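You operate a simulated robot arm through the tools that you are given. There is no shell and no other tool. Be economical: measure what you need, move in short steps, check, and stop when the job is done.

The job below is to be done with a simulated robot arm. You get a single attempt, and the scene is never put back.

## Task
Clean the cup ring off the side table with the table spray and the white cloth.
Fine: first move the mug to the cork coaster, out of the spray; spray and cloth go back in the caddy.

It is judged by the outcome, as a careful person would: the job done as asked, and still so three seconds after it is handed in. It fails if anything else is knocked over, pushed out of place, dropped, spilled or broken.

## Robot
A 7-joint arm with a two-finger parallel gripper, fixed in place. Base frame: the origin is at the foot of the arm, x ahead of it, y to its left, z up. Lengths are in cm, angles in rad, forces in N, time in s.
With the tool pointing down near the work surface it reaches from about 28 to 48 cm from the base axis. Its first joint turns from -2.897 to 2.897 rad. Payload 3.91 kg.
Tool frame: the origin (TCP) lies between the finger pads and is the grasp point; the fingertips stand 3 cm ahead of it; z points along the fingers, y is the line along which they close. Largest opening 11 cm; finger width 2, thickness 1; the body of the gripper, 4.8 by 11.2 cm, starts 5.5 cm behind the TCP.
Orientation is that of the tool frame in the base frame, as [roll, pitch, yaw] about the fixed x, y, z axes, in that order (R = Rz(yaw) Ry(pitch) Rx(roll)). With the fingers straight down and closing along the base's y, the tool's x points along the base's -x, its y along +y and its z along -z.

## Interface
- The arm moves only by the tool nudge_tool. Its argument "motion" is a list of rows, each a list of 7 numbers: the turn, a rotation vector about the base's x, y, z in units of 6 degrees (1.0 is 6 degrees), then the shift along the base's x, y, z in units of 25 mm (1.0 is 25 mm), then the closure in counts, from 0 (fully open) to 255 (shut). In form: [[rx, ry, rz, tx, ty, tz, jaw], ...]. A call has 1 to 12 rows; each row shifts and turns the commanded pose from where the row before left it. A call with a number of a shift or a turn outside -1 to 1 is refused whole. A row lasts 0.2 s, in which the tool goes at most 5 cm and 0.15 rad; a call with a longer step from one row to the next is refused whole, and so is a gripper value outside its range. Where a pose cannot be reached the arm comes as near as it can. A force on the tool above 40 N (or 10 N above the force at the start of the call, whichever is more), or a blocked arm, ends the call early, and 0.2 s more pass. The fingers move at their own pace (about 15.3 cm/s each) and stop on an object; they squeeze with about 39 N. The grip force told is the motor's: it shows also when the fingers shut on nothing. Time passes only in rows, and 0.2 s behind the last, so rows that do not move let the fingers close. It gives the time, the measured TCP pose, the force on the tool (base axes), the opening and the grip force at its end, in the units of the frame above (readings bear some noise).
- Cameras (640 x 400 px; columns grow to the right, rows downward): "scene" is fixed at [4.92, 49.96, 135.57]; the picture's right is [-0.54, -0.84, 0.00], its down [-0.49, 0.31, -0.81] and it looks along [0.68, -0.44, -0.58] (base axes); focal length 311 px, centre (320, 200). "wrist" rides on the gripper at [-3.6, 0, -5.7] in the tool frame; the picture's right is [0.00, -1.00, 0.00], its down [0.97, 0.00, -0.24] and it looks along [0.24, 0.00, 0.97] (tool axes); focal length 218 px, centre (320, 200).
- camera(camera): a new picture of that camera. It takes no simulated time.
- raise_lower(by): slides the trunk up (or, below 0, down) by that many cm; the arm rides with it, the base frame stays. It gives what a move gives, with no picture.
- locate(camera, pixels): there is no depth. For up to 12 entries [column, row, z] of the newest picture of that camera ("zoom" is the newest enlarged one), the place [x, y] in the base frame at which the ray of that pixel passes the height z, good to about 0.2 cm. It takes no simulated time.
- enlarge(camera, box): a new picture of the part [left, top, right, bottom] of that camera's present view, enlarged. It takes no simulated time.
- hand_in(): hands the job in; it is judged then, once.

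Go step by step. Measure first, check grasps and placings, and put right what went wrong. The budget is 80 turns and 38 pictures, counting those below and the enlarged ones. Unless the task says otherwise, let go and move clear before handing in, and close with one line.

The tools are called after "Request:" by a JSON object that holds its "method" and its "body". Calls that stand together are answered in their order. nudge_tool: Moves the arm, as the interface text tells. Its arguments: {"type":"object","properties":{"motion":{"type":"array","items":{"type":"array","items":{"type":"number"}}}},"required":["motion"]} The other tools are called the same way: raise_lower (by) slides the trunk up or down; camera (camera) takes a picture; locate (camera, pixels) gives the place at which the rays of pixels pass given heights; enlarge (camera, box) takes an enlarged picture of a part of a camera's view; hand_in () hands the job in.

At the start:

```text
t: 0.0
ee_pos: [36.98, -10.96, 109.33]
ee_rot: [3.141, 0.001, -3.14]
contact_force: [0.1, 1.0, -0.6]
grip_width: 11.03
grasp_force: 0.0
trunk travel left (down, up): [-50.0, 11.0]
```

scene: 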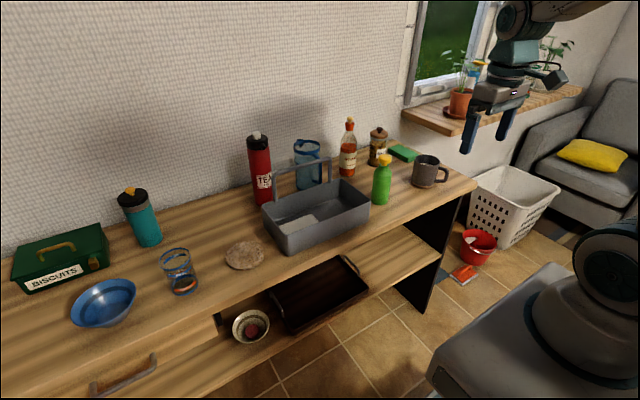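
wrist: 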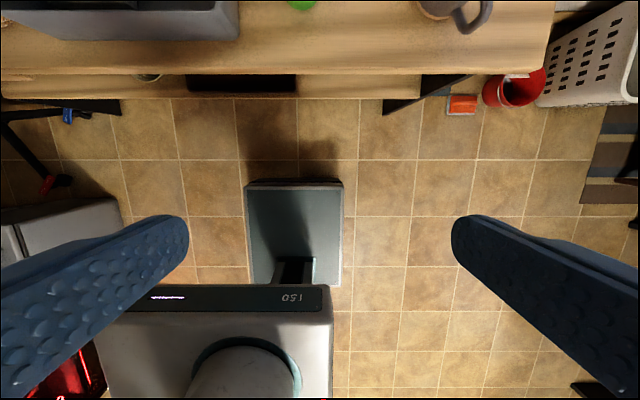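

The scene shows a long side table with a grey caddy (about 315,215), a green spray bottle (382,180), the mug (425,172) and a cork-like disc (245,255). I will enlarge to identify the ring, coaster, cloth and spray.

Request:
{"method": "enlarge", "body": {"camera": "scene", "box": [220, 110, 480, 272]}}

Request:
{"method": "enlarge", "body": {"camera": "scene", "box": [0, 170, 280, 345]}}

```text
2.46 times, centred on (350, 191) of scene
```

zoom: 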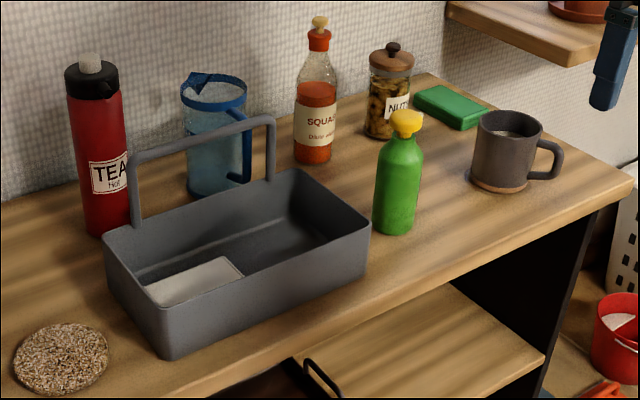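

```text
2.29 times, centred on (140, 258) of scene
```

zoom: 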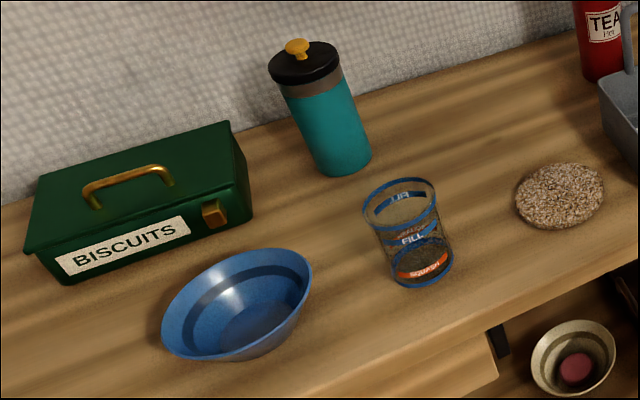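

The white cloth lies in the caddy (zoomed at 195,282), the green bottle with yellow head is the spray, and the ring is presumably beneath or near the mug. I triangulate the table height from the front right corner: scene (476,184), wrist (545,70).

Request:
{"method": "locate", "body": {"camera": "scene", "pixels": [[476, 184, 0], [476, 184, 70], [476, 184, 80], [476, 184, 90], [245, 262, 80], [425, 184, 80], [381, 203, 80], [280, 252, 80], [370, 215, 80]]}}

Request:
{"method": "locate", "body": {"camera": "wrist", "pixels": [[545, 70, 0], [545, 70, 70], [545, 70, 80], [545, 70, 90], [240, 38, 80], [240, 38, 70]]}}

Request:
{"method": "camera", "body": {"camera": "wrist"}}

```text
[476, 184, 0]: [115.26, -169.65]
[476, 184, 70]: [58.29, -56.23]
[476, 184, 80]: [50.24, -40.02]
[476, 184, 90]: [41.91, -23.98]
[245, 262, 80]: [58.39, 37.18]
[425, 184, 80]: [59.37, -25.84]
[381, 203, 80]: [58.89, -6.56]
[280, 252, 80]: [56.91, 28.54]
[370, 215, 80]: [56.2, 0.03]
```

```text
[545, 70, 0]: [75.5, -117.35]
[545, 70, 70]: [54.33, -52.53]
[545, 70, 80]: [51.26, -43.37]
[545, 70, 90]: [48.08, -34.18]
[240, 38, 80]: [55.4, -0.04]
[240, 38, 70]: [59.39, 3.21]
```

```text
33 pictures are left
```

wrist: 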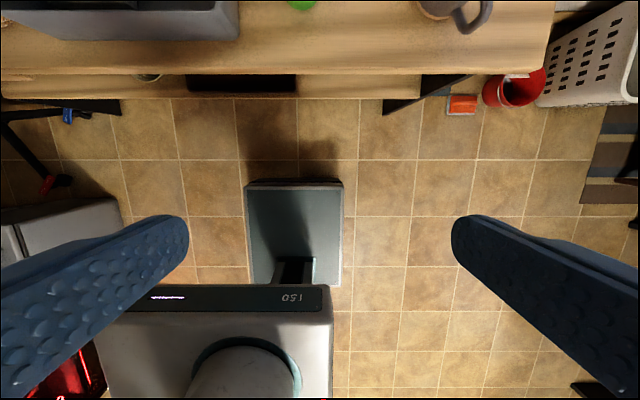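

The table top is at z≈79.5 with its front edge at x≈50; the mug is near (59,-26), the bottle near (59,-6), the coaster near (58,37). I move the gripper forward at its current height to look straight down at the right end.

Request:
{"method": "nudge_tool", "body": {"motion": [[0, 0, 0, 0.9, -0.6, 0.2, 0], [0, 0, 0, 0.9, -0.6, 0.2, 0], [0, 0, 0, 0.9, -0.6, 0.2, 0], [0, 0, 0, 0.9, -0.6, 0.2, 0], [0, 0, 0, 0.9, -0.6, 0.2, 0], [0, 0, 0, 0, 0, 0, 0]]}}

Request:
{"method": "camera", "body": {"camera": "wrist"}}

```text
t: 1.4
ee_pos: [48.35, -18.48, 111.86]
ee_rot: [-3.141, 0.0, 3.141]
contact_force: [-0.7, 0.2, -0.4]
grip_width: 11.02
grasp_force: 0.0
trunk travel left (down, up): [-50.0, 11.0]
```

```text
32 pictures are left
```

wrist: 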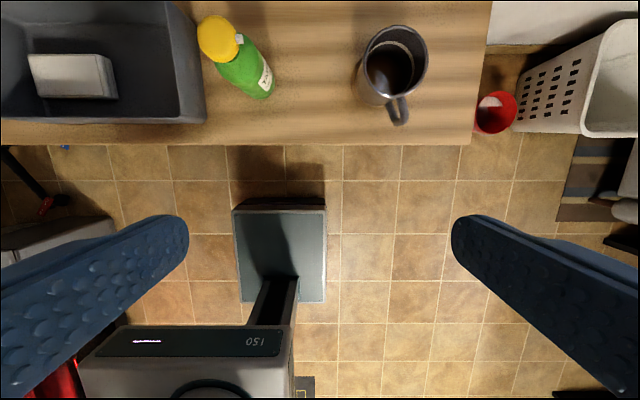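

Now the mug (wrist rim centre 393,60, handle pointing to -x at 398,110), the bottle (head 218,38) and cloth (72,77) are visible. I triangulate rim and head heights and table height.

Request:
{"method": "locate", "body": {"camera": "wrist", "pixels": [[393, 60, 87], [393, 60, 89], [393, 60, 91], [360, 60, 89], [428, 60, 89], [398, 122, 87], [218, 38, 95], [218, 38, 98], [218, 38, 101], [268, 95, 79.5], [240, 38, 97], [472, 140, 79.5]]}}

Request:
{"method": "enlarge", "body": {"camera": "scene", "box": [350, 130, 478, 210]}}

Request:
{"method": "enlarge", "body": {"camera": "wrist", "box": [180, 0, 500, 200]}}

```text
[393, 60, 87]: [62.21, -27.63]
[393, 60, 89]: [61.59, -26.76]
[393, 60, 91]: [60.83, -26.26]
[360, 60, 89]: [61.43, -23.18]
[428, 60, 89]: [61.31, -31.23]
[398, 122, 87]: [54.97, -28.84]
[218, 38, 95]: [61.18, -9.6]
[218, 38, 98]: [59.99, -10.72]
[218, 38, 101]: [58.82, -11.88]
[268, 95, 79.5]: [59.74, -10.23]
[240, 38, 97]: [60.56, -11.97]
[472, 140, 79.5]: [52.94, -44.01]
```

```text
5.00 times, centred on (414, 170) of scene
```

zoom: 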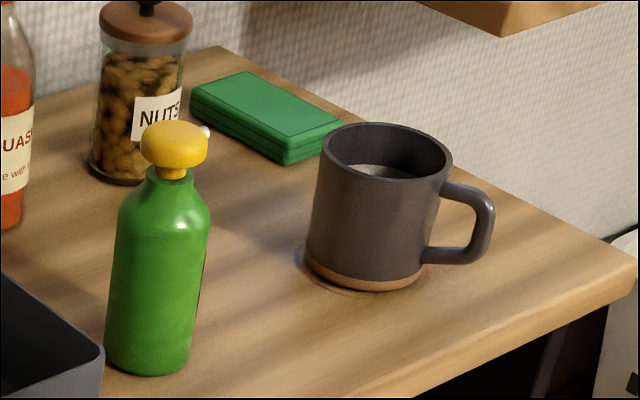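

```text
2.00 times, centred on (340, 100) of wrist
```

zoom: 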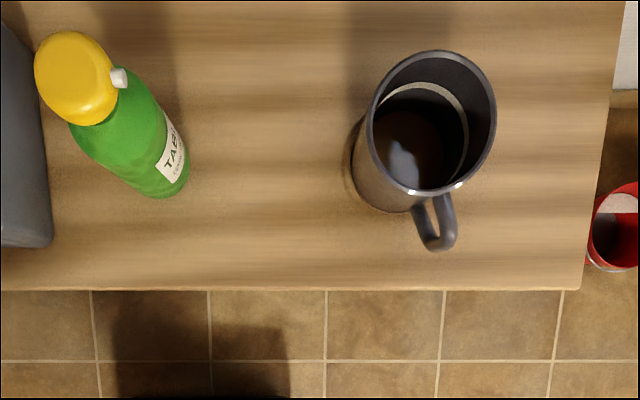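

The ring is visible peeking out from under the mug; the spray has a press-down head with its white nozzle pointing toward -y, i.e. toward the ring. I cross-check heights from the scene camera.

Request:
{"method": "locate", "body": {"camera": "scene", "pixels": [[427.5, 160, 87], [427.5, 160, 89], [427.5, 160, 91], [384.5, 156, 95], [384.5, 156, 98], [384.5, 156, 101], [424, 186, 79.5], [379, 203, 79.5], [391, 156.5, 97], [316, 163, 98], [245, 255, 80]]}}

Request:
{"method": "locate", "body": {"camera": "wrist", "pixels": [[380, 92, 79.5], [265, 83, 79.5], [30, 65, 85], [112, 95, 82], [205, 120, 79.5], [185, 0, 88]]}}

```text
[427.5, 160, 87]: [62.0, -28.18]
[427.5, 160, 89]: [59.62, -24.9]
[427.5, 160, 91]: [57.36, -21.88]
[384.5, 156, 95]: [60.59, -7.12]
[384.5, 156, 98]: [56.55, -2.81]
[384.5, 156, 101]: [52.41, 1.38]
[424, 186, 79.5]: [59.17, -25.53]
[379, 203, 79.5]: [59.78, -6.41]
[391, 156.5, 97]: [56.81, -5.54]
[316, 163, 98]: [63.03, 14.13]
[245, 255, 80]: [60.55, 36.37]
```

```text
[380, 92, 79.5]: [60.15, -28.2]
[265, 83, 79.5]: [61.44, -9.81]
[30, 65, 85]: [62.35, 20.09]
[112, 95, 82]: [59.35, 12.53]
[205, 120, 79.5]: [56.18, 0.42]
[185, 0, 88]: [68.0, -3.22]
```

Both views agree: rim at z≈87.3 centred (62,-27.6), table z≈77.5, bottle head top z≈94 at (62,-9). I move above the mug (jaw closing along y, handle towards -x is clear) and check reach.

Request:
{"method": "nudge_tool", "body": {"motion": [[0, 0, 0, 0.9, -0.6, -0.3, 0], [0, 0, 0, 0.9, -0.6, -0.3, 0], [0, 0, 0, 0.9, -0.6, -0.3, 0], [0, 0, 0, 0.9, -0.6, -0.3, 0], [0, 0, 0, 0.9, -0.6, -0.3, 0], [0, 0, 0, 0.9, -0.6, -0.3, 0], [0, 0, 0, 0, 0, 0, 0]]}}

Request:
{"method": "camera", "body": {"camera": "wrist"}}

```text
t: 3.0
ee_pos: [61.75, -27.63, 107.33]
ee_rot: [-3.141, -0.001, -3.141]
contact_force: [-0.6, 0.0, -0.4]
grip_width: 11.0
grasp_force: 0.1
trunk travel left (down, up): [-50.0, 11.0]
```

```text
29 pictures are left
```

wrist: 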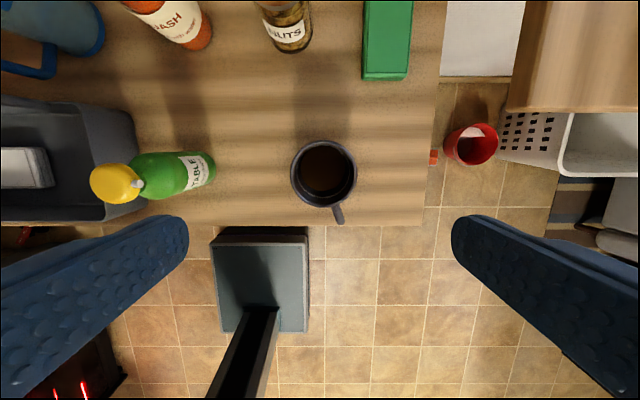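

The arm reaches here. The mug rim centre is at wrist (324,173); I locate it and the neighbours before descending.

Request:
{"method": "locate", "body": {"camera": "wrist", "pixels": [[324, 173, 87.3], [290, 173, 87.3], [358, 173, 87.3], [324, 141, 87.3], [324, 207, 87.3], [340, 222, 84], [110, 183, 93.5], [205, 170, 78], [136, 185, 93], [103, 0, 90], [363, 80, 80]]}}

```text
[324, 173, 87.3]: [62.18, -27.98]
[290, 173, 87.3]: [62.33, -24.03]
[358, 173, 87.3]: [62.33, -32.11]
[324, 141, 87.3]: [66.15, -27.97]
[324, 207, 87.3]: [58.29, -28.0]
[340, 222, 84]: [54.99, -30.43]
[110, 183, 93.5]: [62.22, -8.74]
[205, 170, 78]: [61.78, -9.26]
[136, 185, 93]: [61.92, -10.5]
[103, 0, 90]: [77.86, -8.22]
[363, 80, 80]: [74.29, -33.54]
```

The mug is centred at (62.2,-28.05), about 8 cm wide. I centre and descend to TCP z≈85 with the jaw open.

Request:
{"method": "nudge_tool", "body": {"motion": [[0, 0, 0, 0.18, -0.16, -0.8, 0], [0, 0, 0, 0, 0, -0.8, 0], [0, 0, 0, 0, 0, -0.8, 0], [0, 0, 0, 0, 0, -0.8, 0], [0, 0, 0, 0, 0, -0.8, 0], [0, 0, 0, 0, 0, -0.8, 0], [0, 0, 0, 0, 0, -0.8, 0], [0, 0, 0, 0, 0, -0.8, 0], [0, 0, 0, 0, 0, -0.8, 0], [0, 0, 0, 0, 0, -0.8, 0], [0, 0, 0, 0, 0, -0.8, 0], [0, 0, 0, 0, 0, 0, 0]]}}

Request:
{"method": "camera", "body": {"camera": "wrist"}}

```text
t: 5.6
ee_pos: [62.28, -27.92, 85.22]
ee_rot: [-3.141, -0.001, 3.141]
contact_force: [-0.3, 0.6, 0.0]
grip_width: 10.98
grasp_force: 0.1
trunk travel left (down, up): [-50.0, 11.0]
```

```text
28 pictures are left
```

wrist: 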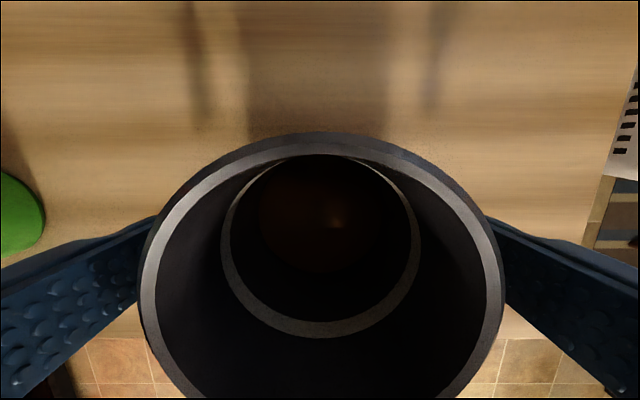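

The mug sits between the pads, centred (column ~322). I close the jaw and lift slightly.

Request:
{"method": "nudge_tool", "body": {"motion": [[0, 0, 0, 0, 0, 0, 60], [0, 0, 0, 0, 0, 0, 90], [0, 0, 0, 0, 0, 0, 255], [0, 0, 0, 0, 0, 0, 255], [0, 0, 0, 0, 0, 0.2, 255], [0, 0, 0, 0, 0, 0.4, 255], [0, 0, 0, 0, 0, 0.4, 255], [0, 0, 0, 0, 0, 0, 255]]}}

Request:
{"method": "camera", "body": {"camera": "wrist"}}

Request:
{"method": "enlarge", "body": {"camera": "scene", "box": [160, 100, 480, 300]}}

```text
t: 7.4
ee_pos: [62.31, -28.01, 87.69]
ee_rot: [-3.141, 0.001, 3.14]
contact_force: [0.1, -0.3, -3.2]
grip_width: 7.57
grasp_force: 39.1
trunk travel left (down, up): [-50.0, 11.0]
```

```text
27 pictures are left
```

wrist: 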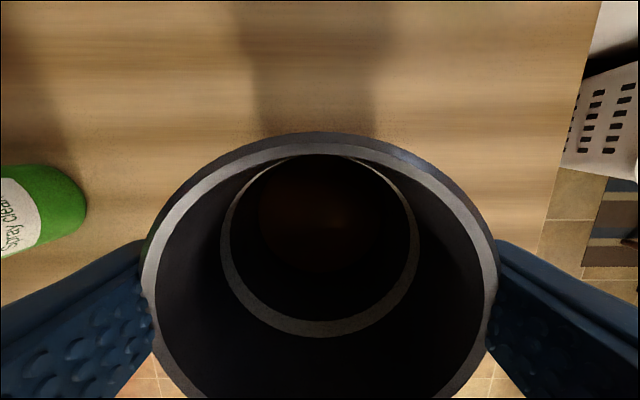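

```text
2.00 times, centred on (320, 200) of scene
```

zoom: 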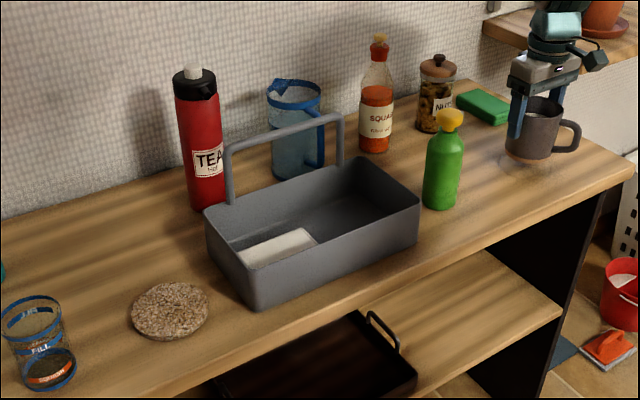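

The mug is lifted clean (width 7.57, load ~3 N). I raise it and retract slowly, keeping it level, to carry it in front of the caddy.

Request:
{"method": "nudge_tool", "body": {"motion": [[0, 0, 0, 0, 0, 0.4, 255], [0, 0, 0, 0, 0, 0.6, 255], [0, 0, 0, 0, 0, 0.6, 255], [0, 0, 0, -0.2, 0, 0.4, 255], [0, 0, 0, -0.5, 0, 0.2, 255], [0, 0, 0, -0.7, 0, 0, 255], [0, 0, 0, -0.7, 0, 0, 255], [0, 0, 0, -0.7, 0, 0, 255], [0, 0, 0, -0.7, 0, 0, 255], [0, 0, 0, -0.7, 0, 0, 255], [0, 0, 0, -0.7, 0.1, 0, 255], [0, 0, 0, -0.6, 0.3, 0, 255]]}}

Request:
{"method": "nudge_tool", "body": {"motion": [[0, 0, 0, -0.6, 0.5, 0, 255], [0, 0, 0, -0.5, 0.7, 0, 255], [0, 0, 0, -0.3, 0.8, 0, 255], [0, 0, 0, 0, 0.8, 0, 255], [0, 0, 0, 0, 0.8, 0, 255], [0, 0, 0, 0, 0.8, 0, 255], [0, 0, 0, 0, 0.8, 0, 255], [0, 0, 0, 0, 0.8, 0, 255], [0, 0, 0, 0, 0.8, 0, 255], [0, 0, 0, 0, 0.8, 0, 255], [0, 0, 0, 0, 0.8, 0, 255], [0, 0, 0, 0, 0.7, 0, 255]]}}

```text
t: 10.0
ee_pos: [48.57, -26.91, 93.27]
ee_rot: [-3.141, 0.002, 3.141]
contact_force: [0.0, -0.3, -3.2]
grip_width: 7.52
grasp_force: 39.1
trunk travel left (down, up): [-50.0, 11.0]
```

```text
t: 12.6
ee_pos: [45.0, -4.06, 93.24]
ee_rot: [-3.141, 0.0, -3.14]
contact_force: [1.0, 0.0, -3.2]
grip_width: 7.51
grasp_force: 39.2
trunk travel left (down, up): [-50.0, 11.0]
```

The carry is steady (level, load unchanged). I continue along y toward the coaster in front of the table.

Request:
{"method": "nudge_tool", "body": {"motion": [[0, 0, 0, 0, 0.5, 0, 255], [0, 0, 0, 0, 0.8, 0, 255], [0, 0, 0, 0, 0.8, 0, 255], [0, 0, 0, 0, 0.8, 0, 255], [0, 0, 0, 0, 0.8, 0, 255], [0, 0, 0, 0, 0.8, 0, 255], [0, 0, 0, 0, 0.8, 0, 255], [0, 0, 0, 0, 0.8, 0, 255], [0, 0, 0, 0, 0.8, 0, 255], [0, 0, 0, 0, 0.8, 0, 255], [0, 0, 0, 0, 0.8, 0, 255], [0, 0, 0, 0, 0.8, 0, 255]]}}

Request:
{"method": "nudge_tool", "body": {"motion": [[0, 0, 0, 0, 0.8, 0, 255], [0, 0, 0, 0, 0.8, 0, 255], [0, 0, 0, 0, 0.8, 0, 255], [0, 0, 0, 0, 0.8, 0, 255], [0, 0, 0, 0, 0.8, 0, 255], [0, 0, 0, 0, 0.8, 0, 255], [0, 0, 0, 0, 0.8, 0, 255], [0, 0, 0, 0, 0.8, 0, 255], [0, 0, 0, 0, 0.5, 0, 255], [0, 0, 0, 0, 0, 0, 255]]}}

Request:
{"method": "camera", "body": {"camera": "scene"}}

Request:
{"method": "camera", "body": {"camera": "wrist"}}

```text
t: 15.2
ee_pos: [44.85, 19.11, 93.21]
ee_rot: [-3.142, -0.001, 3.141]
contact_force: [0.5, -0.2, -3.8]
grip_width: 7.52
grasp_force: 38.5
trunk travel left (down, up): [-50.0, 11.0]
```

```text
t: 17.4
ee_pos: [44.95, 36.24, 93.34]
ee_rot: [-3.141, 0.001, -3.141]
contact_force: [0.1, -1.1, -2.8]
grip_width: 7.53
grasp_force: 39.4
trunk travel left (down, up): [-50.0, 11.0]
```

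```text
25 pictures are left
```

scene: 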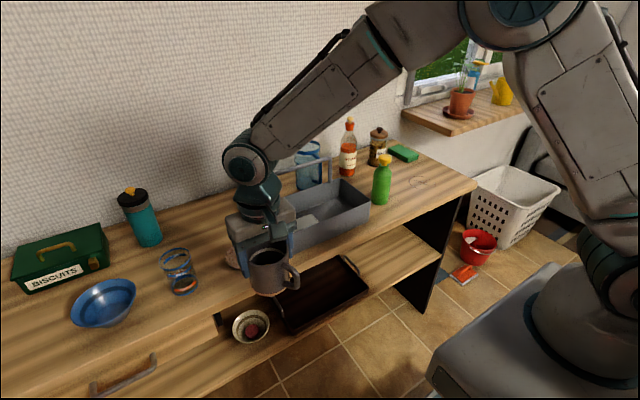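

```text
24 pictures are left
```

wrist: 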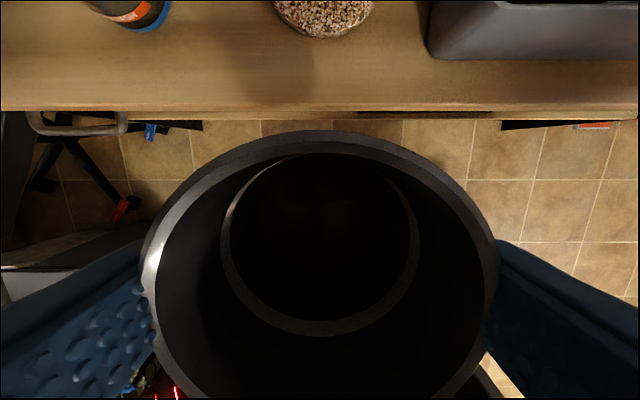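

The mug is held in front of the coaster; the ring is now exposed at scene (417,182). I locate the coaster's centre and the caddy's and glass's edges.

Request:
{"method": "locate", "body": {"camera": "scene", "pixels": [[245.5, 255, 78.3], [417.5, 182, 77.5]]}}

Request:
{"method": "locate", "body": {"camera": "wrist", "pixels": [[322, 38, 78.3], [273, 0, 78.3], [375, 0, 78.3], [430, 40, 80], [438, 0, 85.5], [170, 5, 78], [320, 108, 77.5]]}}

```text
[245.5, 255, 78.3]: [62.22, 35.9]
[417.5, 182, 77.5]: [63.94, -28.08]
```

```text
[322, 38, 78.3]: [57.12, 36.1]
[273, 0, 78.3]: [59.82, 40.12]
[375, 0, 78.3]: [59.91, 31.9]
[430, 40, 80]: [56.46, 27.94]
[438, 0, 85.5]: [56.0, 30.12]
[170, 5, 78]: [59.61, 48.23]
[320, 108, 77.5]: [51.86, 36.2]
```

The coaster is centred at about (61.9,36.0), and the caddy's near side at y≈28–30. I check the caddy's handle post position against the gripper's path.

Request:
{"method": "locate", "body": {"camera": "scene", "pixels": [[275, 201, 85], [275, 201, 83], [274, 174, 93], [274, 174, 95], [274, 174, 97], [262.5, 205, 85], [283, 236, 85], [262.5, 205, 83], [288, 253, 77.5], [369, 200, 85]]}}

```text
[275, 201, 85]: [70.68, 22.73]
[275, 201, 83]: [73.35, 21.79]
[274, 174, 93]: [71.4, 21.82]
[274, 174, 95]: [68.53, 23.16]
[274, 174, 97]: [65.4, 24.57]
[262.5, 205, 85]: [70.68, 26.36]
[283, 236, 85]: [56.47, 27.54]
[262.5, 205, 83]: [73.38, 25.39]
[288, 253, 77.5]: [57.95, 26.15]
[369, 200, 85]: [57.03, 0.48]
```

The caddy spans y≈0–27.5, leaving clearance. I extend slowly over the coaster.

Request:
{"method": "nudge_tool", "body": {"motion": [[0, 0, 0, 0.3, 0, 0, 255], [0, 0, 0, 0.6, 0, 0, 255], [0, 0, 0, 0.7, 0, 0, 255], [0, 0, 0, 0.7, 0, 0, 255], [0, 0, 0, 0.7, 0, 0, 255], [0, 0, 0, 0.7, 0, 0, 255], [0, 0, 0, 0.7, 0, 0, 255], [0, 0, 0, 0.7, 0, 0, 255], [0, 0, 0, 0.7, 0, 0, 255], [0, 0, 0, 0.6, 0, 0, 255], [0, 0, 0, 0.4, -0.05, 0, 255], [0, 0, 0, 0, 0, 0, 255]]}}

Request:
{"method": "enlarge", "body": {"camera": "scene", "box": [160, 160, 320, 300]}}

Request:
{"method": "camera", "body": {"camera": "wrist"}}

```text
t: 20.0
ee_pos: [61.99, 36.18, 93.22]
ee_rot: [3.141, -0.001, 3.141]
contact_force: [0.1, -0.8, -2.8]
grip_width: 7.52
grasp_force: 38.8
trunk travel left (down, up): [-50.0, 11.0]
```

```text
2.86 times, centred on (240, 230) of scene
```

zoom: 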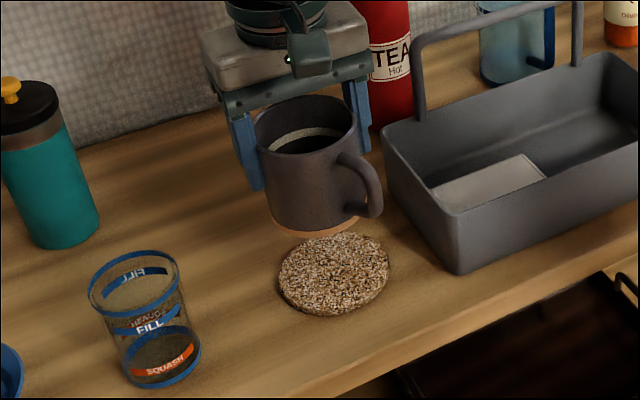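

```text
22 pictures are left
```

wrist: 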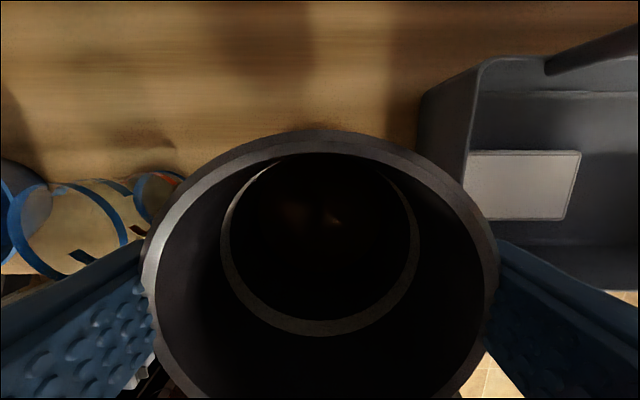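

Projected mug base and coaster centre agree within ~0.3 cm. I lower slowly, first 6 cm.

Request:
{"method": "nudge_tool", "body": {"motion": [[0, 0, 0, -0.04, -0.08, -0.2, 255], [0, 0, 0, 0, 0, -0.4, 255], [0, 0, 0, 0, 0, -0.5, 255], [0, 0, 0, 0, 0, -0.5, 255], [0, 0, 0, 0, 0, -0.4, 255], [0, 0, 0, 0, 0, -0.3, 255], [0, 0, 0, 0, 0, -0.1, 255], [0, 0, 0, 0, 0, 0, 255]]}}

Request:
{"method": "enlarge", "body": {"camera": "scene", "box": [200, 190, 296, 280]}}

```text
t: 21.8
ee_pos: [61.9, 35.97, 87.16]
ee_rot: [-3.14, 0.0, 3.14]
contact_force: [-0.2, 0.1, -3.2]
grip_width: 7.5
grasp_force: 38.7
trunk travel left (down, up): [-50.0, 11.0]
```

```text
4.44 times, centred on (248, 235) of scene
```

zoom: 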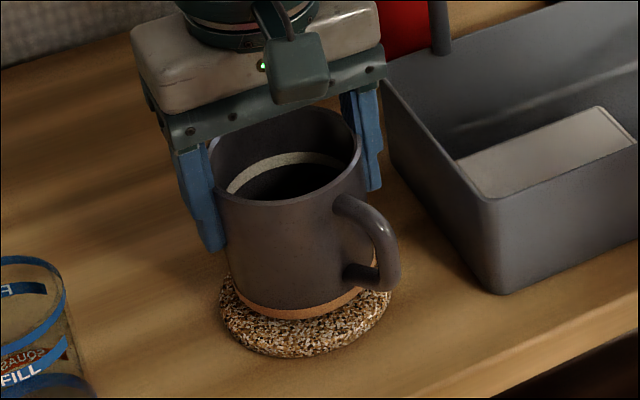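

The mug hovers slightly over the coaster, well centred. I lower in small steps until the load shows contact.

Request:
{"method": "nudge_tool", "body": {"motion": [[0, 0, 0, 0, 0, -0.1, 255], [0, 0, 0, 0, 0, -0.1, 255], [0, 0, 0, 0, 0, 0, 255]]}}

Request:
{"method": "nudge_tool", "body": {"motion": [[0, 0, 0, 0, 0, -0.06, 255], [0, 0, 0, 0, 0, -0.06, 255], [0, 0, 0, 0, 0, 0, 255]]}}

```text
t: 22.6
ee_pos: [61.85, 35.93, 86.77]
ee_rot: [-3.141, 0.0, 3.142]
contact_force: [-0.1, -0.5, -4.0]
grip_width: 7.51
grasp_force: 39.3
trunk travel left (down, up): [-50.0, 11.0]
```

```text
t: 23.4
ee_pos: [61.85, 36.03, 86.49]
ee_rot: [-3.141, 0.001, 3.14]
contact_force: [0.0, -0.6, -3.8]
grip_width: 7.49
grasp_force: 38.6
trunk travel left (down, up): [-50.0, 11.0]
```

No contact yet (load -3.8). I keep stepping down.

Request:
{"method": "nudge_tool", "body": {"motion": [[0, 0, 0, 0, 0, -0.06, 255], [0, 0, 0, 0, 0, -0.06, 255], [0, 0, 0, 0, 0, 0, 255]]}}

Request:
{"method": "nudge_tool", "body": {"motion": [[0, 0, 0, 0, 0, -0.06, 255], [0, 0, 0, 0, 0, 0, 255]]}}

```text
t: 24.2
ee_pos: [61.96, 35.86, 86.12]
ee_rot: [3.141, -0.001, 3.14]
contact_force: [-0.2, 0.2, 0.1]
grip_width: 7.51
grasp_force: 38.7
trunk travel left (down, up): [-50.0, 11.0]
```

```text
t: 24.8
ee_pos: [61.89, 35.87, 86.08]
ee_rot: [3.14, 0.0, -3.141]
contact_force: [-0.5, 0.0, 9.2]
grip_width: 7.5
grasp_force: 39.2
trunk travel left (down, up): [-50.0, 11.0]
```

Contact: the load went to +9 N. I relieve slightly and open the jaw partway, then rise.

Request:
{"method": "nudge_tool", "body": {"motion": [[0, 0, 0, 0, 0, 0.04, 255], [0, 0, 0, 0, 0, 0, 70], [0, 0, 0, 0, 0, 0, 48], [0, 0, 0, 0, 0, 0, 45], [0, 0, 0, 0, 0, 0.2, 45], [0, 0, 0, 0, 0, 0.5, 45], [0, 0, 0, 0, 0, 0.8, 45], [0, 0, 0, 0, 0, 0.8, 45], [0, 0, 0, 0, 0, 0.8, 45], [0, 0, 0, 0, 0, 0.8, 45], [0, 0, 0, 0, 0, 0.8, 45], [0, 0, 0, 0, 0, 0.8, 45]]}}

Request:
{"method": "camera", "body": {"camera": "scene"}}

```text
t: 27.4
ee_pos: [61.91, 36.0, 99.86]
ee_rot: [-3.141, 0.0, 3.141]
contact_force: [0.3, -0.2, 0.7]
grip_width: 9.04
grasp_force: 0.1
trunk travel left (down, up): [-50.0, 11.0]
```

```text
20 pictures are left
```

scene: 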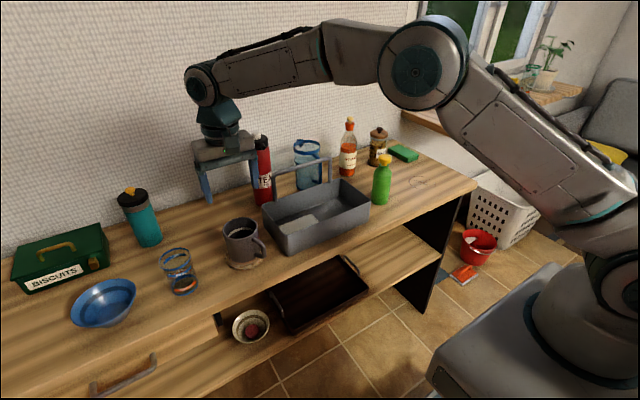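

The mug stands centred on the coaster (scene 242,243) and the ring is bare at (417,182). I go up and across toward the spray bottle, closing the jaw to look from above.

Request:
{"method": "nudge_tool", "body": {"motion": [[0, 0, 0, 0, 0, 1, 45], [0, 0, 0, 0, 0, 1, 45], [0, 0, 0, -0.2, -0.6, 1, 45], [0, 0, 0, -0.2, -1, 0.4, 45], [0, 0, 0, -0.2, -1, 0, 45], [0, 0, 0, -0.2, -1, 0, 45], [0, 0, 0, -0.2, -1, 0, 45], [0, 0, 0, 0, -1, 0, 45], [0, 0, 0, 0, -1, 0, 45], [0, 0, 0, 0, -1, 0, 45], [0, 0, 0, 0, -1, 0, 45], [0, 0, 0, 0, -1, 0, 45]]}}

Request:
{"method": "nudge_tool", "body": {"motion": [[0, 0, 0, 0, -1, 0, 255], [0, 0, 0, 0, -1, 0, 255], [0, 0, 0, 0, -1, 0, 255], [0, 0, 0, 0, -1, 0, 255], [0, 0, 0, 0, -1, 0, 255], [0, 0, 0, 0, -1, 0, 255], [0, 0, 0, 0, -1, 0, 255], [0, 0, 0, 0, -1, 0, 255], [0, 0, 0, 0, -0.6, 0, 255], [0, 0, 0, 0, 0, 0, 255]]}}

Request:
{"method": "camera", "body": {"camera": "wrist"}}

```text
t: 30.0
ee_pos: [59.22, 11.87, 108.34]
ee_rot: [3.141, 0.0, -3.141]
contact_force: [-0.1, -1.0, 0.2]
grip_width: 9.06
grasp_force: 0.1
trunk travel left (down, up): [-50.0, 11.0]
```

```text
t: 32.2
ee_pos: [59.37, -9.48, 108.37]
ee_rot: [-3.141, 0.002, 3.141]
contact_force: [-0.3, 0.9, 0.0]
grip_width: 0.0
grasp_force: 37.8
trunk travel left (down, up): [-50.0, 11.0]
```

```text
19 pictures are left
```

wrist: 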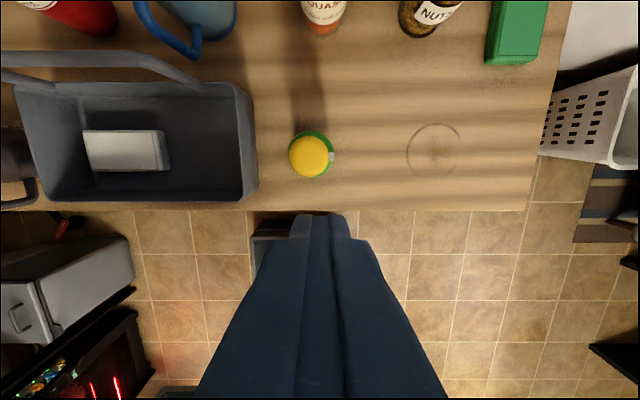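

The ring is plain at wrist (434,148), radius ~27 px; the spray head is at (309,156) with nozzle at (331,156) pointing straight at -y. I locate all of these, plus caddy interior and cloth.

Request:
{"method": "locate", "body": {"camera": "wrist", "pixels": [[434, 148, 77.5], [407, 148, 77.5], [461, 148, 77.5], [434, 122, 77.5], [309, 156, 93.5], [331, 156, 92], [316, 148, 78], [126, 151, 80], [83, 131, 80], [168, 171, 80], [245, 190, 85], [20, 90, 85]]}}

Request:
{"method": "enlarge", "body": {"camera": "wrist", "box": [260, 90, 480, 228]}}

```text
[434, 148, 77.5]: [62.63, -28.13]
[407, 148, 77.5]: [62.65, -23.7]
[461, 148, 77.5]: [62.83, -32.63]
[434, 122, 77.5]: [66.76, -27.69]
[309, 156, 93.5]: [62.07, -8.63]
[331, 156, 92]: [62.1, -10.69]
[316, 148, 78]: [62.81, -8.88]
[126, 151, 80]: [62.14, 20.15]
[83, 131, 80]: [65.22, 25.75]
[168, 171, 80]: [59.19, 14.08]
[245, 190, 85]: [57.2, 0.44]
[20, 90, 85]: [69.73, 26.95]
```

```text
2.90 times, centred on (370, 159) of wrist
```

zoom: 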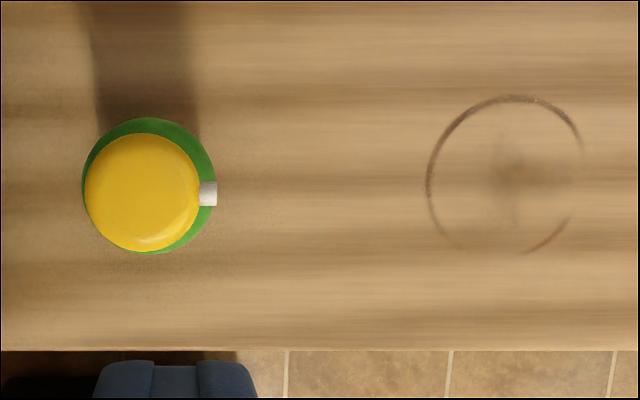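

The bottle's nozzle aims directly at the ring (centre 62.7,-28.1, radius ~4.4). I bring the closed fingertips over the head centre (62.1,-8.7), then press gently.

Request:
{"method": "nudge_tool", "body": {"motion": [[0, 0, 0, 0.55, 0.15, -0.4, 255], [0, 0, 0, 0.53, 0.16, -0.6, 255], [0, 0, 0, 0, 0, -0.8, 255], [0, 0, 0, 0, 0, -0.8, 255], [0, 0, 0, 0, 0, -0.8, 255], [0, 0, 0, 0, 0, -0.4, 255], [0, 0, 0, 0, 0, 0, 255]]}}

Request:
{"method": "enlarge", "body": {"camera": "scene", "box": [340, 110, 460, 215]}}

```text
t: 33.8
ee_pos: [61.99, -8.7, 98.93]
ee_rot: [3.141, -0.001, 3.141]
contact_force: [-0.5, 0.9, 0.5]
grip_width: 0.0
grasp_force: 37.8
trunk travel left (down, up): [-50.0, 11.0]
```

```text
3.81 times, centred on (400, 162) of scene
```

zoom: 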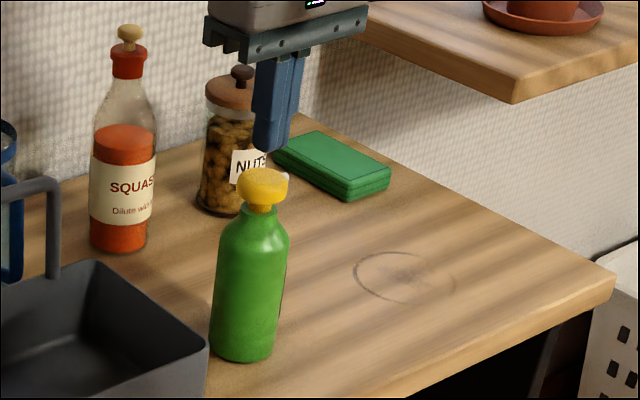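

The fingertips are above the yellow head with a couple of cm to go. I press down in small steps watching the force.

Request:
{"method": "nudge_tool", "body": {"motion": [[0, 0, 0, 0, 0, -0.2, 255], [0, 0, 0, 0, 0, -0.2, 255], [0, 0, 0, 0, 0, -0.1, 255], [0, 0, 0, 0, 0, 0, 255]]}}

Request:
{"method": "nudge_tool", "body": {"motion": [[0, 0, 0, 0, 0, -0.1, 255], [0, 0, 0, 0, 0, -0.1, 255], [0, 0, 0, 0, 0, -0.1, 255], [0, 0, 0, 0, 0, 0, 255]]}}

```text
t: 34.8
ee_pos: [62.1, -8.73, 97.59]
ee_rot: [-3.141, -0.001, -3.141]
contact_force: [-0.7, 0.3, -0.2]
grip_width: 0.0
grasp_force: 37.8
trunk travel left (down, up): [-50.0, 11.0]
```

```text
t: 35.8
ee_pos: [62.06, -8.69, 96.88]
ee_rot: [-3.141, -0.001, 3.142]
contact_force: [-0.8, 0.4, -0.1]
grip_width: 0.0
grasp_force: 38.1
trunk travel left (down, up): [-50.0, 11.0]
```

Still no contact at tip height ~93.9. I continue pressing in small steps.

Request:
{"method": "nudge_tool", "body": {"motion": [[0, 0, 0, 0, 0, -0.1, 255], [0, 0, 0, 0, 0, -0.1, 255], [0, 0, 0, 0, 0, -0.1, 255], [0, 0, 0, 0, 0, 0, 255]]}}

Request:
{"method": "nudge_tool", "body": {"motion": [[0, 0, 0, 0, 0, -0.08, 255], [0, 0, 0, 0, 0, -0.08, 255], [0, 0, 0, 0, 0, 0, 255]]}}

```text
t: 36.8
ee_pos: [61.98, -8.76, 96.11]
ee_rot: [3.141, 0.001, 3.141]
contact_force: [0.4, -0.2, 2.1]
grip_width: 0.0
grasp_force: 38.0
trunk travel left (down, up): [-50.0, 11.0]
```

```text
t: 37.6
ee_pos: [61.9, -8.69, 95.88]
ee_rot: [3.141, 0.002, 3.14]
contact_force: [0.9, 1.1, 10.7]
grip_width: 0.01
grasp_force: 37.6
trunk travel left (down, up): [-50.0, 11.0]
```

Request:
{"method": "nudge_tool", "body": {"motion": [[0, 0, 0, 0, 0, -0.08, 255], [0, 0, 0, 0, 0, -0.08, 255], [0, 0, 0, 0, 0, 0, 255]]}}

Request:
{"method": "enlarge", "body": {"camera": "scene", "box": [340, 110, 460, 215]}}

```text
t: 38.4
ee_pos: [62.11, -8.78, 95.48]
ee_rot: [3.141, 0.006, -3.141]
contact_force: [3.3, -0.4, 25.2]
grip_width: 0.01
grasp_force: 37.6
trunk travel left (down, up): [-50.0, 11.0]
```

```text
3.81 times, centred on (400, 162) of scene
```

zoom: 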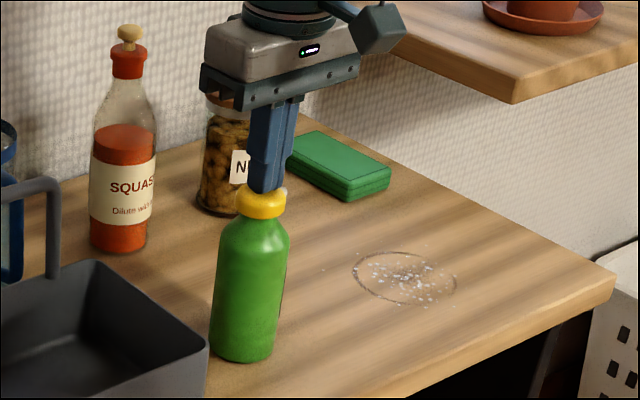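

The press worked: droplets lie on the ring (zoom 405,280). I release, press once more for coverage, then rise clear.

Request:
{"method": "nudge_tool", "body": {"motion": [[0, 0, 0, 0, 0, 0.3, 255], [0, 0, 0, 0, 0, 0.3, 255], [0, 0, 0, 0, 0, 0, 255], [0, 0, 0, 0, 0, -0.3, 255], [0, 0, 0, 0, 0, -0.2, 255], [0, 0, 0, 0, 0, -0.1, 255], [0, 0, 0, 0, 0, 0, 255]]}}

Request:
{"method": "nudge_tool", "body": {"motion": [[0, 0, 0, 0, 0, 0.3, 255], [0, 0, 0, 0, 0, 0.6, 255], [0, 0, 0, 0, 0, 1, 255], [0, 0, 0, 0, 0, 1, 255], [0, 0, 0, 0, 0, 1, 255], [0, 0, 0, -0.4, 0, 0.8, 255], [0, 0, 0, -0.4, 0, 0, 255], [0, 0, 0, 0, 0, 0, 255]]}}

Request:
{"method": "camera", "body": {"camera": "wrist"}}

```text
t: 40.0
ee_pos: [62.07, -8.74, 95.55]
ee_rot: [-3.141, 0.006, -3.141]
contact_force: [-0.2, 0.1, 23.8]
grip_width: 0.0
grasp_force: 38.2
trunk travel left (down, up): [-50.0, 11.0]
```

```text
t: 41.8
ee_pos: [60.22, -8.86, 107.09]
ee_rot: [-3.14, 0.0, 3.14]
contact_force: [-0.7, -0.8, -0.1]
grip_width: 0.0
grasp_force: 37.8
trunk travel left (down, up): [-50.0, 11.0]
```

```text
15 pictures are left
```

wrist: 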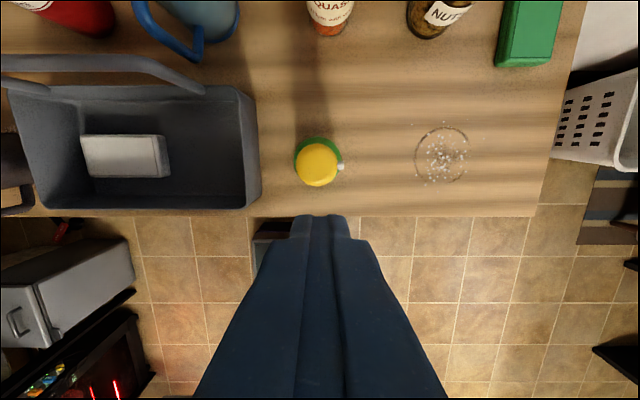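

The bottle still stands and the ring is wet (440,158). Next the cloth; I enlarge the caddy and measure cloth, walls and handle.

Request:
{"method": "enlarge", "body": {"camera": "wrist", "box": [0, 40, 270, 220]}}

Request:
{"method": "enlarge", "body": {"camera": "scene", "box": [250, 130, 400, 260]}}

Request:
{"method": "locate", "body": {"camera": "wrist", "pixels": [[200, 90, 94], [200, 90, 96], [100, 60, 96], [240, 92, 85], [255, 205, 85], [80, 136, 80], [155, 136, 80], [88, 177, 80], [158, 177, 80], [318, 163, 93.5]]}}

```text
2.22 times, centred on (135, 130) of wrist
```

zoom: 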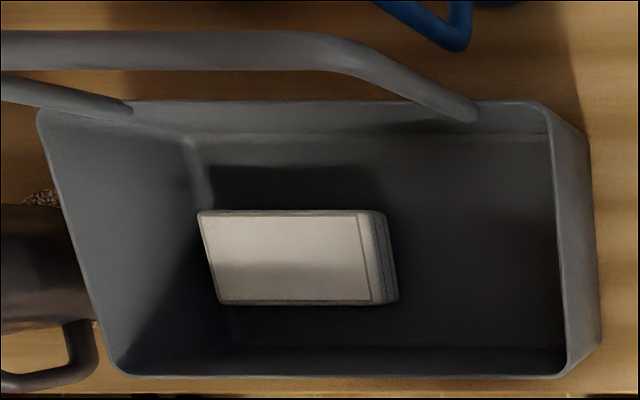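

```text
3.08 times, centred on (325, 195) of scene
```

zoom: 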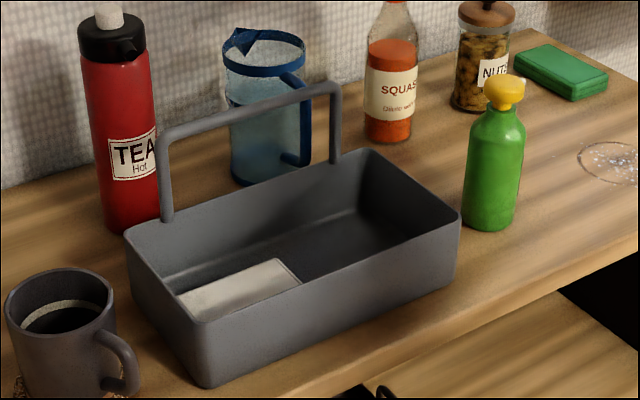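

```text
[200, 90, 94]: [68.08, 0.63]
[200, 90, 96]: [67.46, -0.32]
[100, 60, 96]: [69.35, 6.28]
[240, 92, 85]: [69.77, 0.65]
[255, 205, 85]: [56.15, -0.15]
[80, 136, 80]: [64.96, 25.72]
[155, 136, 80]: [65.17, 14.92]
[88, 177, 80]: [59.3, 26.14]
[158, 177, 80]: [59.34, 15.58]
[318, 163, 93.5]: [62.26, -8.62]
```

The cloth is a folded pad about 5.9 cm wide (x 59.3–65.2), 10.4 long (y 15.4–25.8), top z≈80.3. I rotate the tool 90° so it closes along x, opening to about 7.3 cm, and move above it.

Request:
{"method": "nudge_tool", "body": {"motion": [[0, 0, 1, 0, 0.8, 0, 86], [0, 0, 1, 0, 0.8, 0, 86], [0, 0, 1, 0, 0.8, 0, 86], [0, 0, 1, 0, 0.8, 0, 86], [0, 0, 1, 0, 0.8, 0, 86], [0, 0, 1, 0, 0.8, 0, 86], [0, 0, 1, 0.2, 0.8, 0, 86], [0, 0, 1, 0.2, 0.8, 0, 86], [0, 0, 1, 0.2, 0.8, 0, 86], [0, 0, 1, 0.2, 0.8, 0, 86], [0, 0, 1, 0, 0.8, 0, 86], [0, 0, 1, 0, 0.8, 0, 86]]}}

Request:
{"method": "nudge_tool", "body": {"motion": [[0, 0, 1, 0, 0.8, 0, 86], [0, 0, 1, 0, 0.8, 0, 86], [0, 0, 1, 0, 0.6, 0, 86], [0, 0, 0, 0, 0, 0, 86]]}}

Request:
{"method": "camera", "body": {"camera": "wrist"}}

```text
t: 44.4
ee_pos: [62.18, 15.13, 107.19]
ee_rot: [-3.141, 0.0, -1.883]
contact_force: [0.7, 0.5, -0.1]
grip_width: 7.29
grasp_force: 0.1
trunk travel left (down, up): [-50.0, 11.0]
```

```text
t: 45.4
ee_pos: [62.11, 20.63, 107.11]
ee_rot: [3.14, 0.0, -1.569]
contact_force: [0.1, -0.8, -0.3]
grip_width: 7.3
grasp_force: 0.2
trunk travel left (down, up): [-50.0, 11.0]
```

```text
12 pictures are left
```

wrist: 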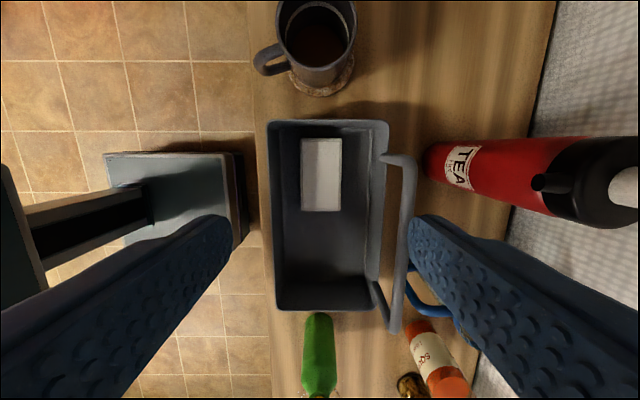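

Now looking along the caddy, the cloth spans (301–341, 139–211). I locate its edges, the caddy walls and handle.

Request:
{"method": "locate", "body": {"camera": "wrist", "pixels": [[301, 140, 80.3], [341, 140, 80.3], [301, 210, 80.3], [341, 210, 80.3], [285, 175, 78], [365, 175, 78], [268, 175, 85], [382, 175, 85], [400, 240, 95], [415, 160, 95], [330, 310, 85], [330, 121, 85]]}}

```text
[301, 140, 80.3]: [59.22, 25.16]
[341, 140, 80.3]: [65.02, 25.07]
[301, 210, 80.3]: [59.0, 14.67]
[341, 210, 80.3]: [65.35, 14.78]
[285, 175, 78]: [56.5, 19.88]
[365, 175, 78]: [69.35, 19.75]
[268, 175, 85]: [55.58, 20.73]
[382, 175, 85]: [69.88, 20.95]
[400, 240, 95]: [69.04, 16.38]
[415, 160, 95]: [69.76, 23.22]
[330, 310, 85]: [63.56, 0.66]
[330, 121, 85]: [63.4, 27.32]
```

Cloth centre (62.15,20.0); fingers clear the walls and the handle (x≈69). I descend to TCP z≈82.

Request:
{"method": "nudge_tool", "body": {"motion": [[0, 0, 0, 0, -0.25, -0.9, 86], [0, 0, 0, 0, 0, -0.9, 86], [0, 0, 0, 0, 0, -0.9, 86], [0, 0, 0, 0, 0, -0.9, 86], [0, 0, 0, 0, 0, -0.9, 86], [0, 0, 0, 0, 0, -0.9, 86], [0, 0, 0, 0, 0, -0.9, 86], [0, 0, 0, 0, 0, -0.9, 86], [0, 0, 0, 0, 0, -0.9, 86], [0, 0, 0, 0, 0, -0.9, 86], [0, 0, 0, 0, 0, -0.5, 86], [0, 0, 0, 0, 0, 0, 86]]}}

Request:
{"method": "nudge_tool", "body": {"motion": [[0, 0, 0, 0, 0, -0.3, 86], [0, 0, 0, 0, 0, -0.25, 86], [0, 0, 0, 0, 0, 0, 86]]}}

Request:
{"method": "camera", "body": {"camera": "wrist"}}

```text
t: 48.0
ee_pos: [62.01, 20.18, 83.32]
ee_rot: [-3.141, -0.001, -1.57]
contact_force: [-0.1, 0.7, 1.0]
grip_width: 7.29
grasp_force: 0.1
trunk travel left (down, up): [-50.0, 11.0]
```

```text
t: 48.8
ee_pos: [62.01, 20.24, 81.85]
ee_rot: [-3.141, -0.001, -1.57]
contact_force: [-0.4, -0.9, 0.0]
grip_width: 7.3
grasp_force: 0.1
trunk travel left (down, up): [-50.0, 11.0]
```

```text
11 pictures are left
```

wrist: 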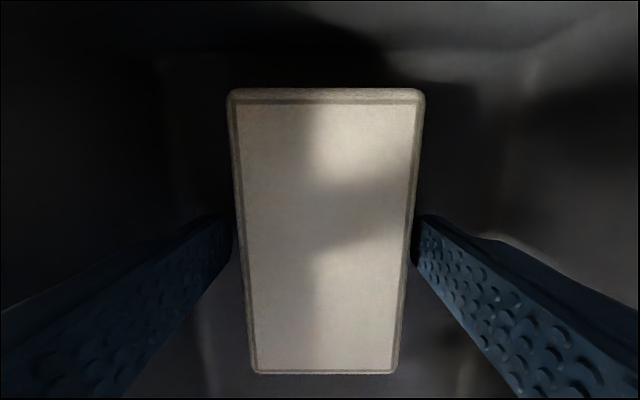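

The cloth lies squarely between the fingertips. I close on it and lift slightly.

Request:
{"method": "nudge_tool", "body": {"motion": [[0, 0, 0, 0, 0, 0, 120], [0, 0, 0, 0, 0, 0, 255], [0, 0, 0, 0, 0, 0, 255], [0, 0, 0, 0, 0, 0, 255], [0, 0, 0, 0, 0, 0.3, 255], [0, 0, 0, 0, 0, 0.5, 255], [0, 0, 0, 0, 0, 0, 255]]}}

Request:
{"method": "camera", "body": {"camera": "wrist"}}

```text
t: 50.4
ee_pos: [62.01, 20.18, 83.94]
ee_rot: [3.141, 0.0, -1.57]
contact_force: [0.4, 0.8, -0.5]
grip_width: 6.07
grasp_force: 38.9
trunk travel left (down, up): [-50.0, 11.0]
```

```text
10 pictures are left
```

wrist: 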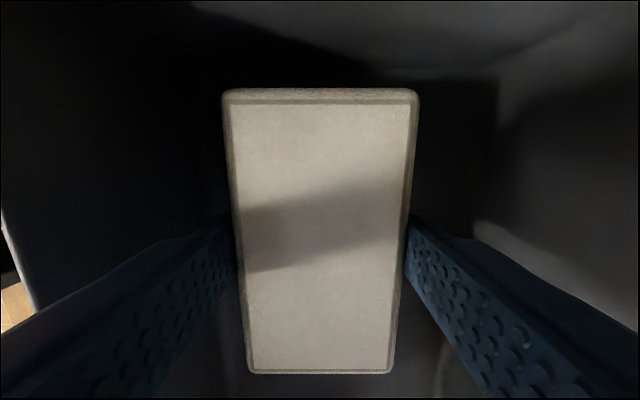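

The cloth is held (width 6.07). I lift clear of the caddy, then cross above the bottle to the ring.

Request:
{"method": "nudge_tool", "body": {"motion": [[0, 0, 0, 0, 0, 0.5, 255], [0, 0, 0, 0, 0, 0.9, 255], [0, 0, 0, 0, 0, 0.9, 255], [0, 0, 0, 0, 0, 0.9, 255], [0, 0, 0, 0, 0, 0.9, 255], [0, 0, 0, 0, 0, 0.9, 255], [0, 0, 0, 0, 0, 0.9, 255], [0, 0, 0, 0, 0, 0.9, 255], [0, 0, 0, 0, 0, 0.9, 255], [0, 0, 0, 0, -0.5, 0.4, 255], [0, 0, 0, 0, -0.9, 0, 255], [0, 0, 0, 0, -0.9, 0, 255]]}}

Request:
{"method": "nudge_tool", "body": {"motion": [[0, 0, 0, 0, -1, 0, 255], [0, 0, 0, 0, -1, 0, 255], [0, 0, 0, 0, -1, 0, 255], [0, 0, 0, 0, -1, 0, 255], [0, 0, 0, 0, -1, 0, 255], [0, 0, 0, 0, -1, 0, 255], [0, 0, 0, 0, -1, 0, 255], [0, 0, 0, 0, -1, 0, 255], [0, 0, 0, 0, -1, 0, 255], [0, 0, 0, 0, -1, 0, 255], [0, 0, 0, 0, -1, 0, 255], [0, 0, 0, 0, -1, 0, 255]]}}

Request:
{"method": "nudge_tool", "body": {"motion": [[0, 0, 0, 0.1, -1, 0, 255], [0, 0, 0, 0.1, -1, 0, 255], [0, 0, 0, 0.1, -1, 0, 255], [0, 0, 0, 0, -1, 0, 255], [0, 0, 0, 0, -0.8, 0, 255], [0, 0, 0, 0, 0, -0.8, 255], [0, 0, 0, 0, 0, -0.8, 255], [0, 0, 0, 0, 0, -0.8, 255], [0, 0, 0, 0, 0, -0.8, 255], [0, 0, 0, 0, 0, -0.8, 255], [0, 0, 0, 0, 0, 0, 255]]}}

Request:
{"method": "enlarge", "body": {"camera": "scene", "box": [340, 100, 480, 216]}}

```text
t: 53.0
ee_pos: [62.02, 14.29, 104.19]
ee_rot: [-3.141, 0.0, -1.571]
contact_force: [0.0, -1.0, -0.4]
grip_width: 6.12
grasp_force: 38.6
trunk travel left (down, up): [-50.0, 11.0]
```

```text
t: 55.6
ee_pos: [62.03, -15.73, 104.16]
ee_rot: [3.141, 0.0, -1.572]
contact_force: [0.6, -0.4, -1.2]
grip_width: 6.11
grasp_force: 39.0
trunk travel left (down, up): [-50.0, 11.0]
```

```text
t: 58.0
ee_pos: [62.81, -27.62, 94.1]
ee_rot: [-3.141, 0.0, -1.569]
contact_force: [-0.1, -0.5, -0.6]
grip_width: 6.08
grasp_force: 39.3
trunk travel left (down, up): [-50.0, 11.0]
```

```text
3.45 times, centred on (410, 158) of scene
```

zoom: 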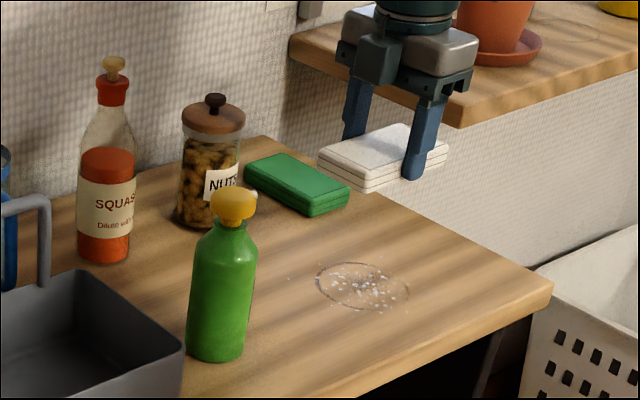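

The cloth hangs over the ring with its underside free below the tips. I descend toward the table.

Request:
{"method": "nudge_tool", "body": {"motion": [[0, 0, 0, 0, 0, -0.8, 255], [0, 0, 0, 0, 0, -0.8, 255], [0, 0, 0, 0, 0, -0.8, 255], [0, 0, 0, 0, 0, -0.8, 255], [0, 0, 0, 0, 0, -0.8, 255], [0, 0, 0, 0, 0, -0.5, 255], [0, 0, 0, 0, 0, 0, 255]]}}

Request:
{"method": "nudge_tool", "body": {"motion": [[0, 0, 0, 0, 0, -0.15, 255], [0, 0, 0, 0, 0, -0.1, 255], [0, 0, 0, 0, 0, 0, 255]]}}

Request:
{"method": "nudge_tool", "body": {"motion": [[0, 0, 0, 0, 0, -0.06, 255], [0, 0, 0, 0, 0, -0.06, 255], [0, 0, 0, 0, 0, 0, 255]]}}

```text
t: 59.6
ee_pos: [62.74, -27.6, 82.85]
ee_rot: [3.141, -0.001, -1.57]
contact_force: [-0.1, -0.4, 0.3]
grip_width: 6.11
grasp_force: 38.7
trunk travel left (down, up): [-50.0, 11.0]
```

```text
t: 60.4
ee_pos: [62.76, -27.61, 82.34]
ee_rot: [-3.142, 0.002, -1.572]
contact_force: [0.5, 0.4, 0.0]
grip_width: 6.08
grasp_force: 38.8
trunk travel left (down, up): [-50.0, 11.0]
```

```text
t: 61.2
ee_pos: [62.93, -27.62, 82.15]
ee_rot: [-3.14, 0.001, -1.571]
contact_force: [-0.4, 0.3, -0.2]
grip_width: 6.09
grasp_force: 39.3
trunk travel left (down, up): [-50.0, 11.0]
```

Request:
{"method": "nudge_tool", "body": {"motion": [[0, 0, 0, 0, 0, -0.08, 255], [0, 0, 0, 0, 0, -0.08, 255], [0, 0, 0, 0, 0, 0, 255]]}}

Request:
{"method": "nudge_tool", "body": {"motion": [[0, 0, 0, 0, 0, -0.06, 255], [0, 0, 0, 0, 0, -0.06, 255], [0, 0, 0, 0, 0, 0, 255]]}}

```text
t: 62.0
ee_pos: [62.87, -27.67, 81.69]
ee_rot: [3.141, 0.0, -1.572]
contact_force: [0.6, 0.2, 0.3]
grip_width: 6.1
grasp_force: 39.3
trunk travel left (down, up): [-50.0, 11.0]
```

```text
t: 62.8
ee_pos: [62.82, -27.59, 81.52]
ee_rot: [-3.138, -0.004, -1.57]
contact_force: [-0.2, -0.6, 17.6]
grip_width: 6.09
grasp_force: 39.6
trunk travel left (down, up): [-50.0, 11.0]
```

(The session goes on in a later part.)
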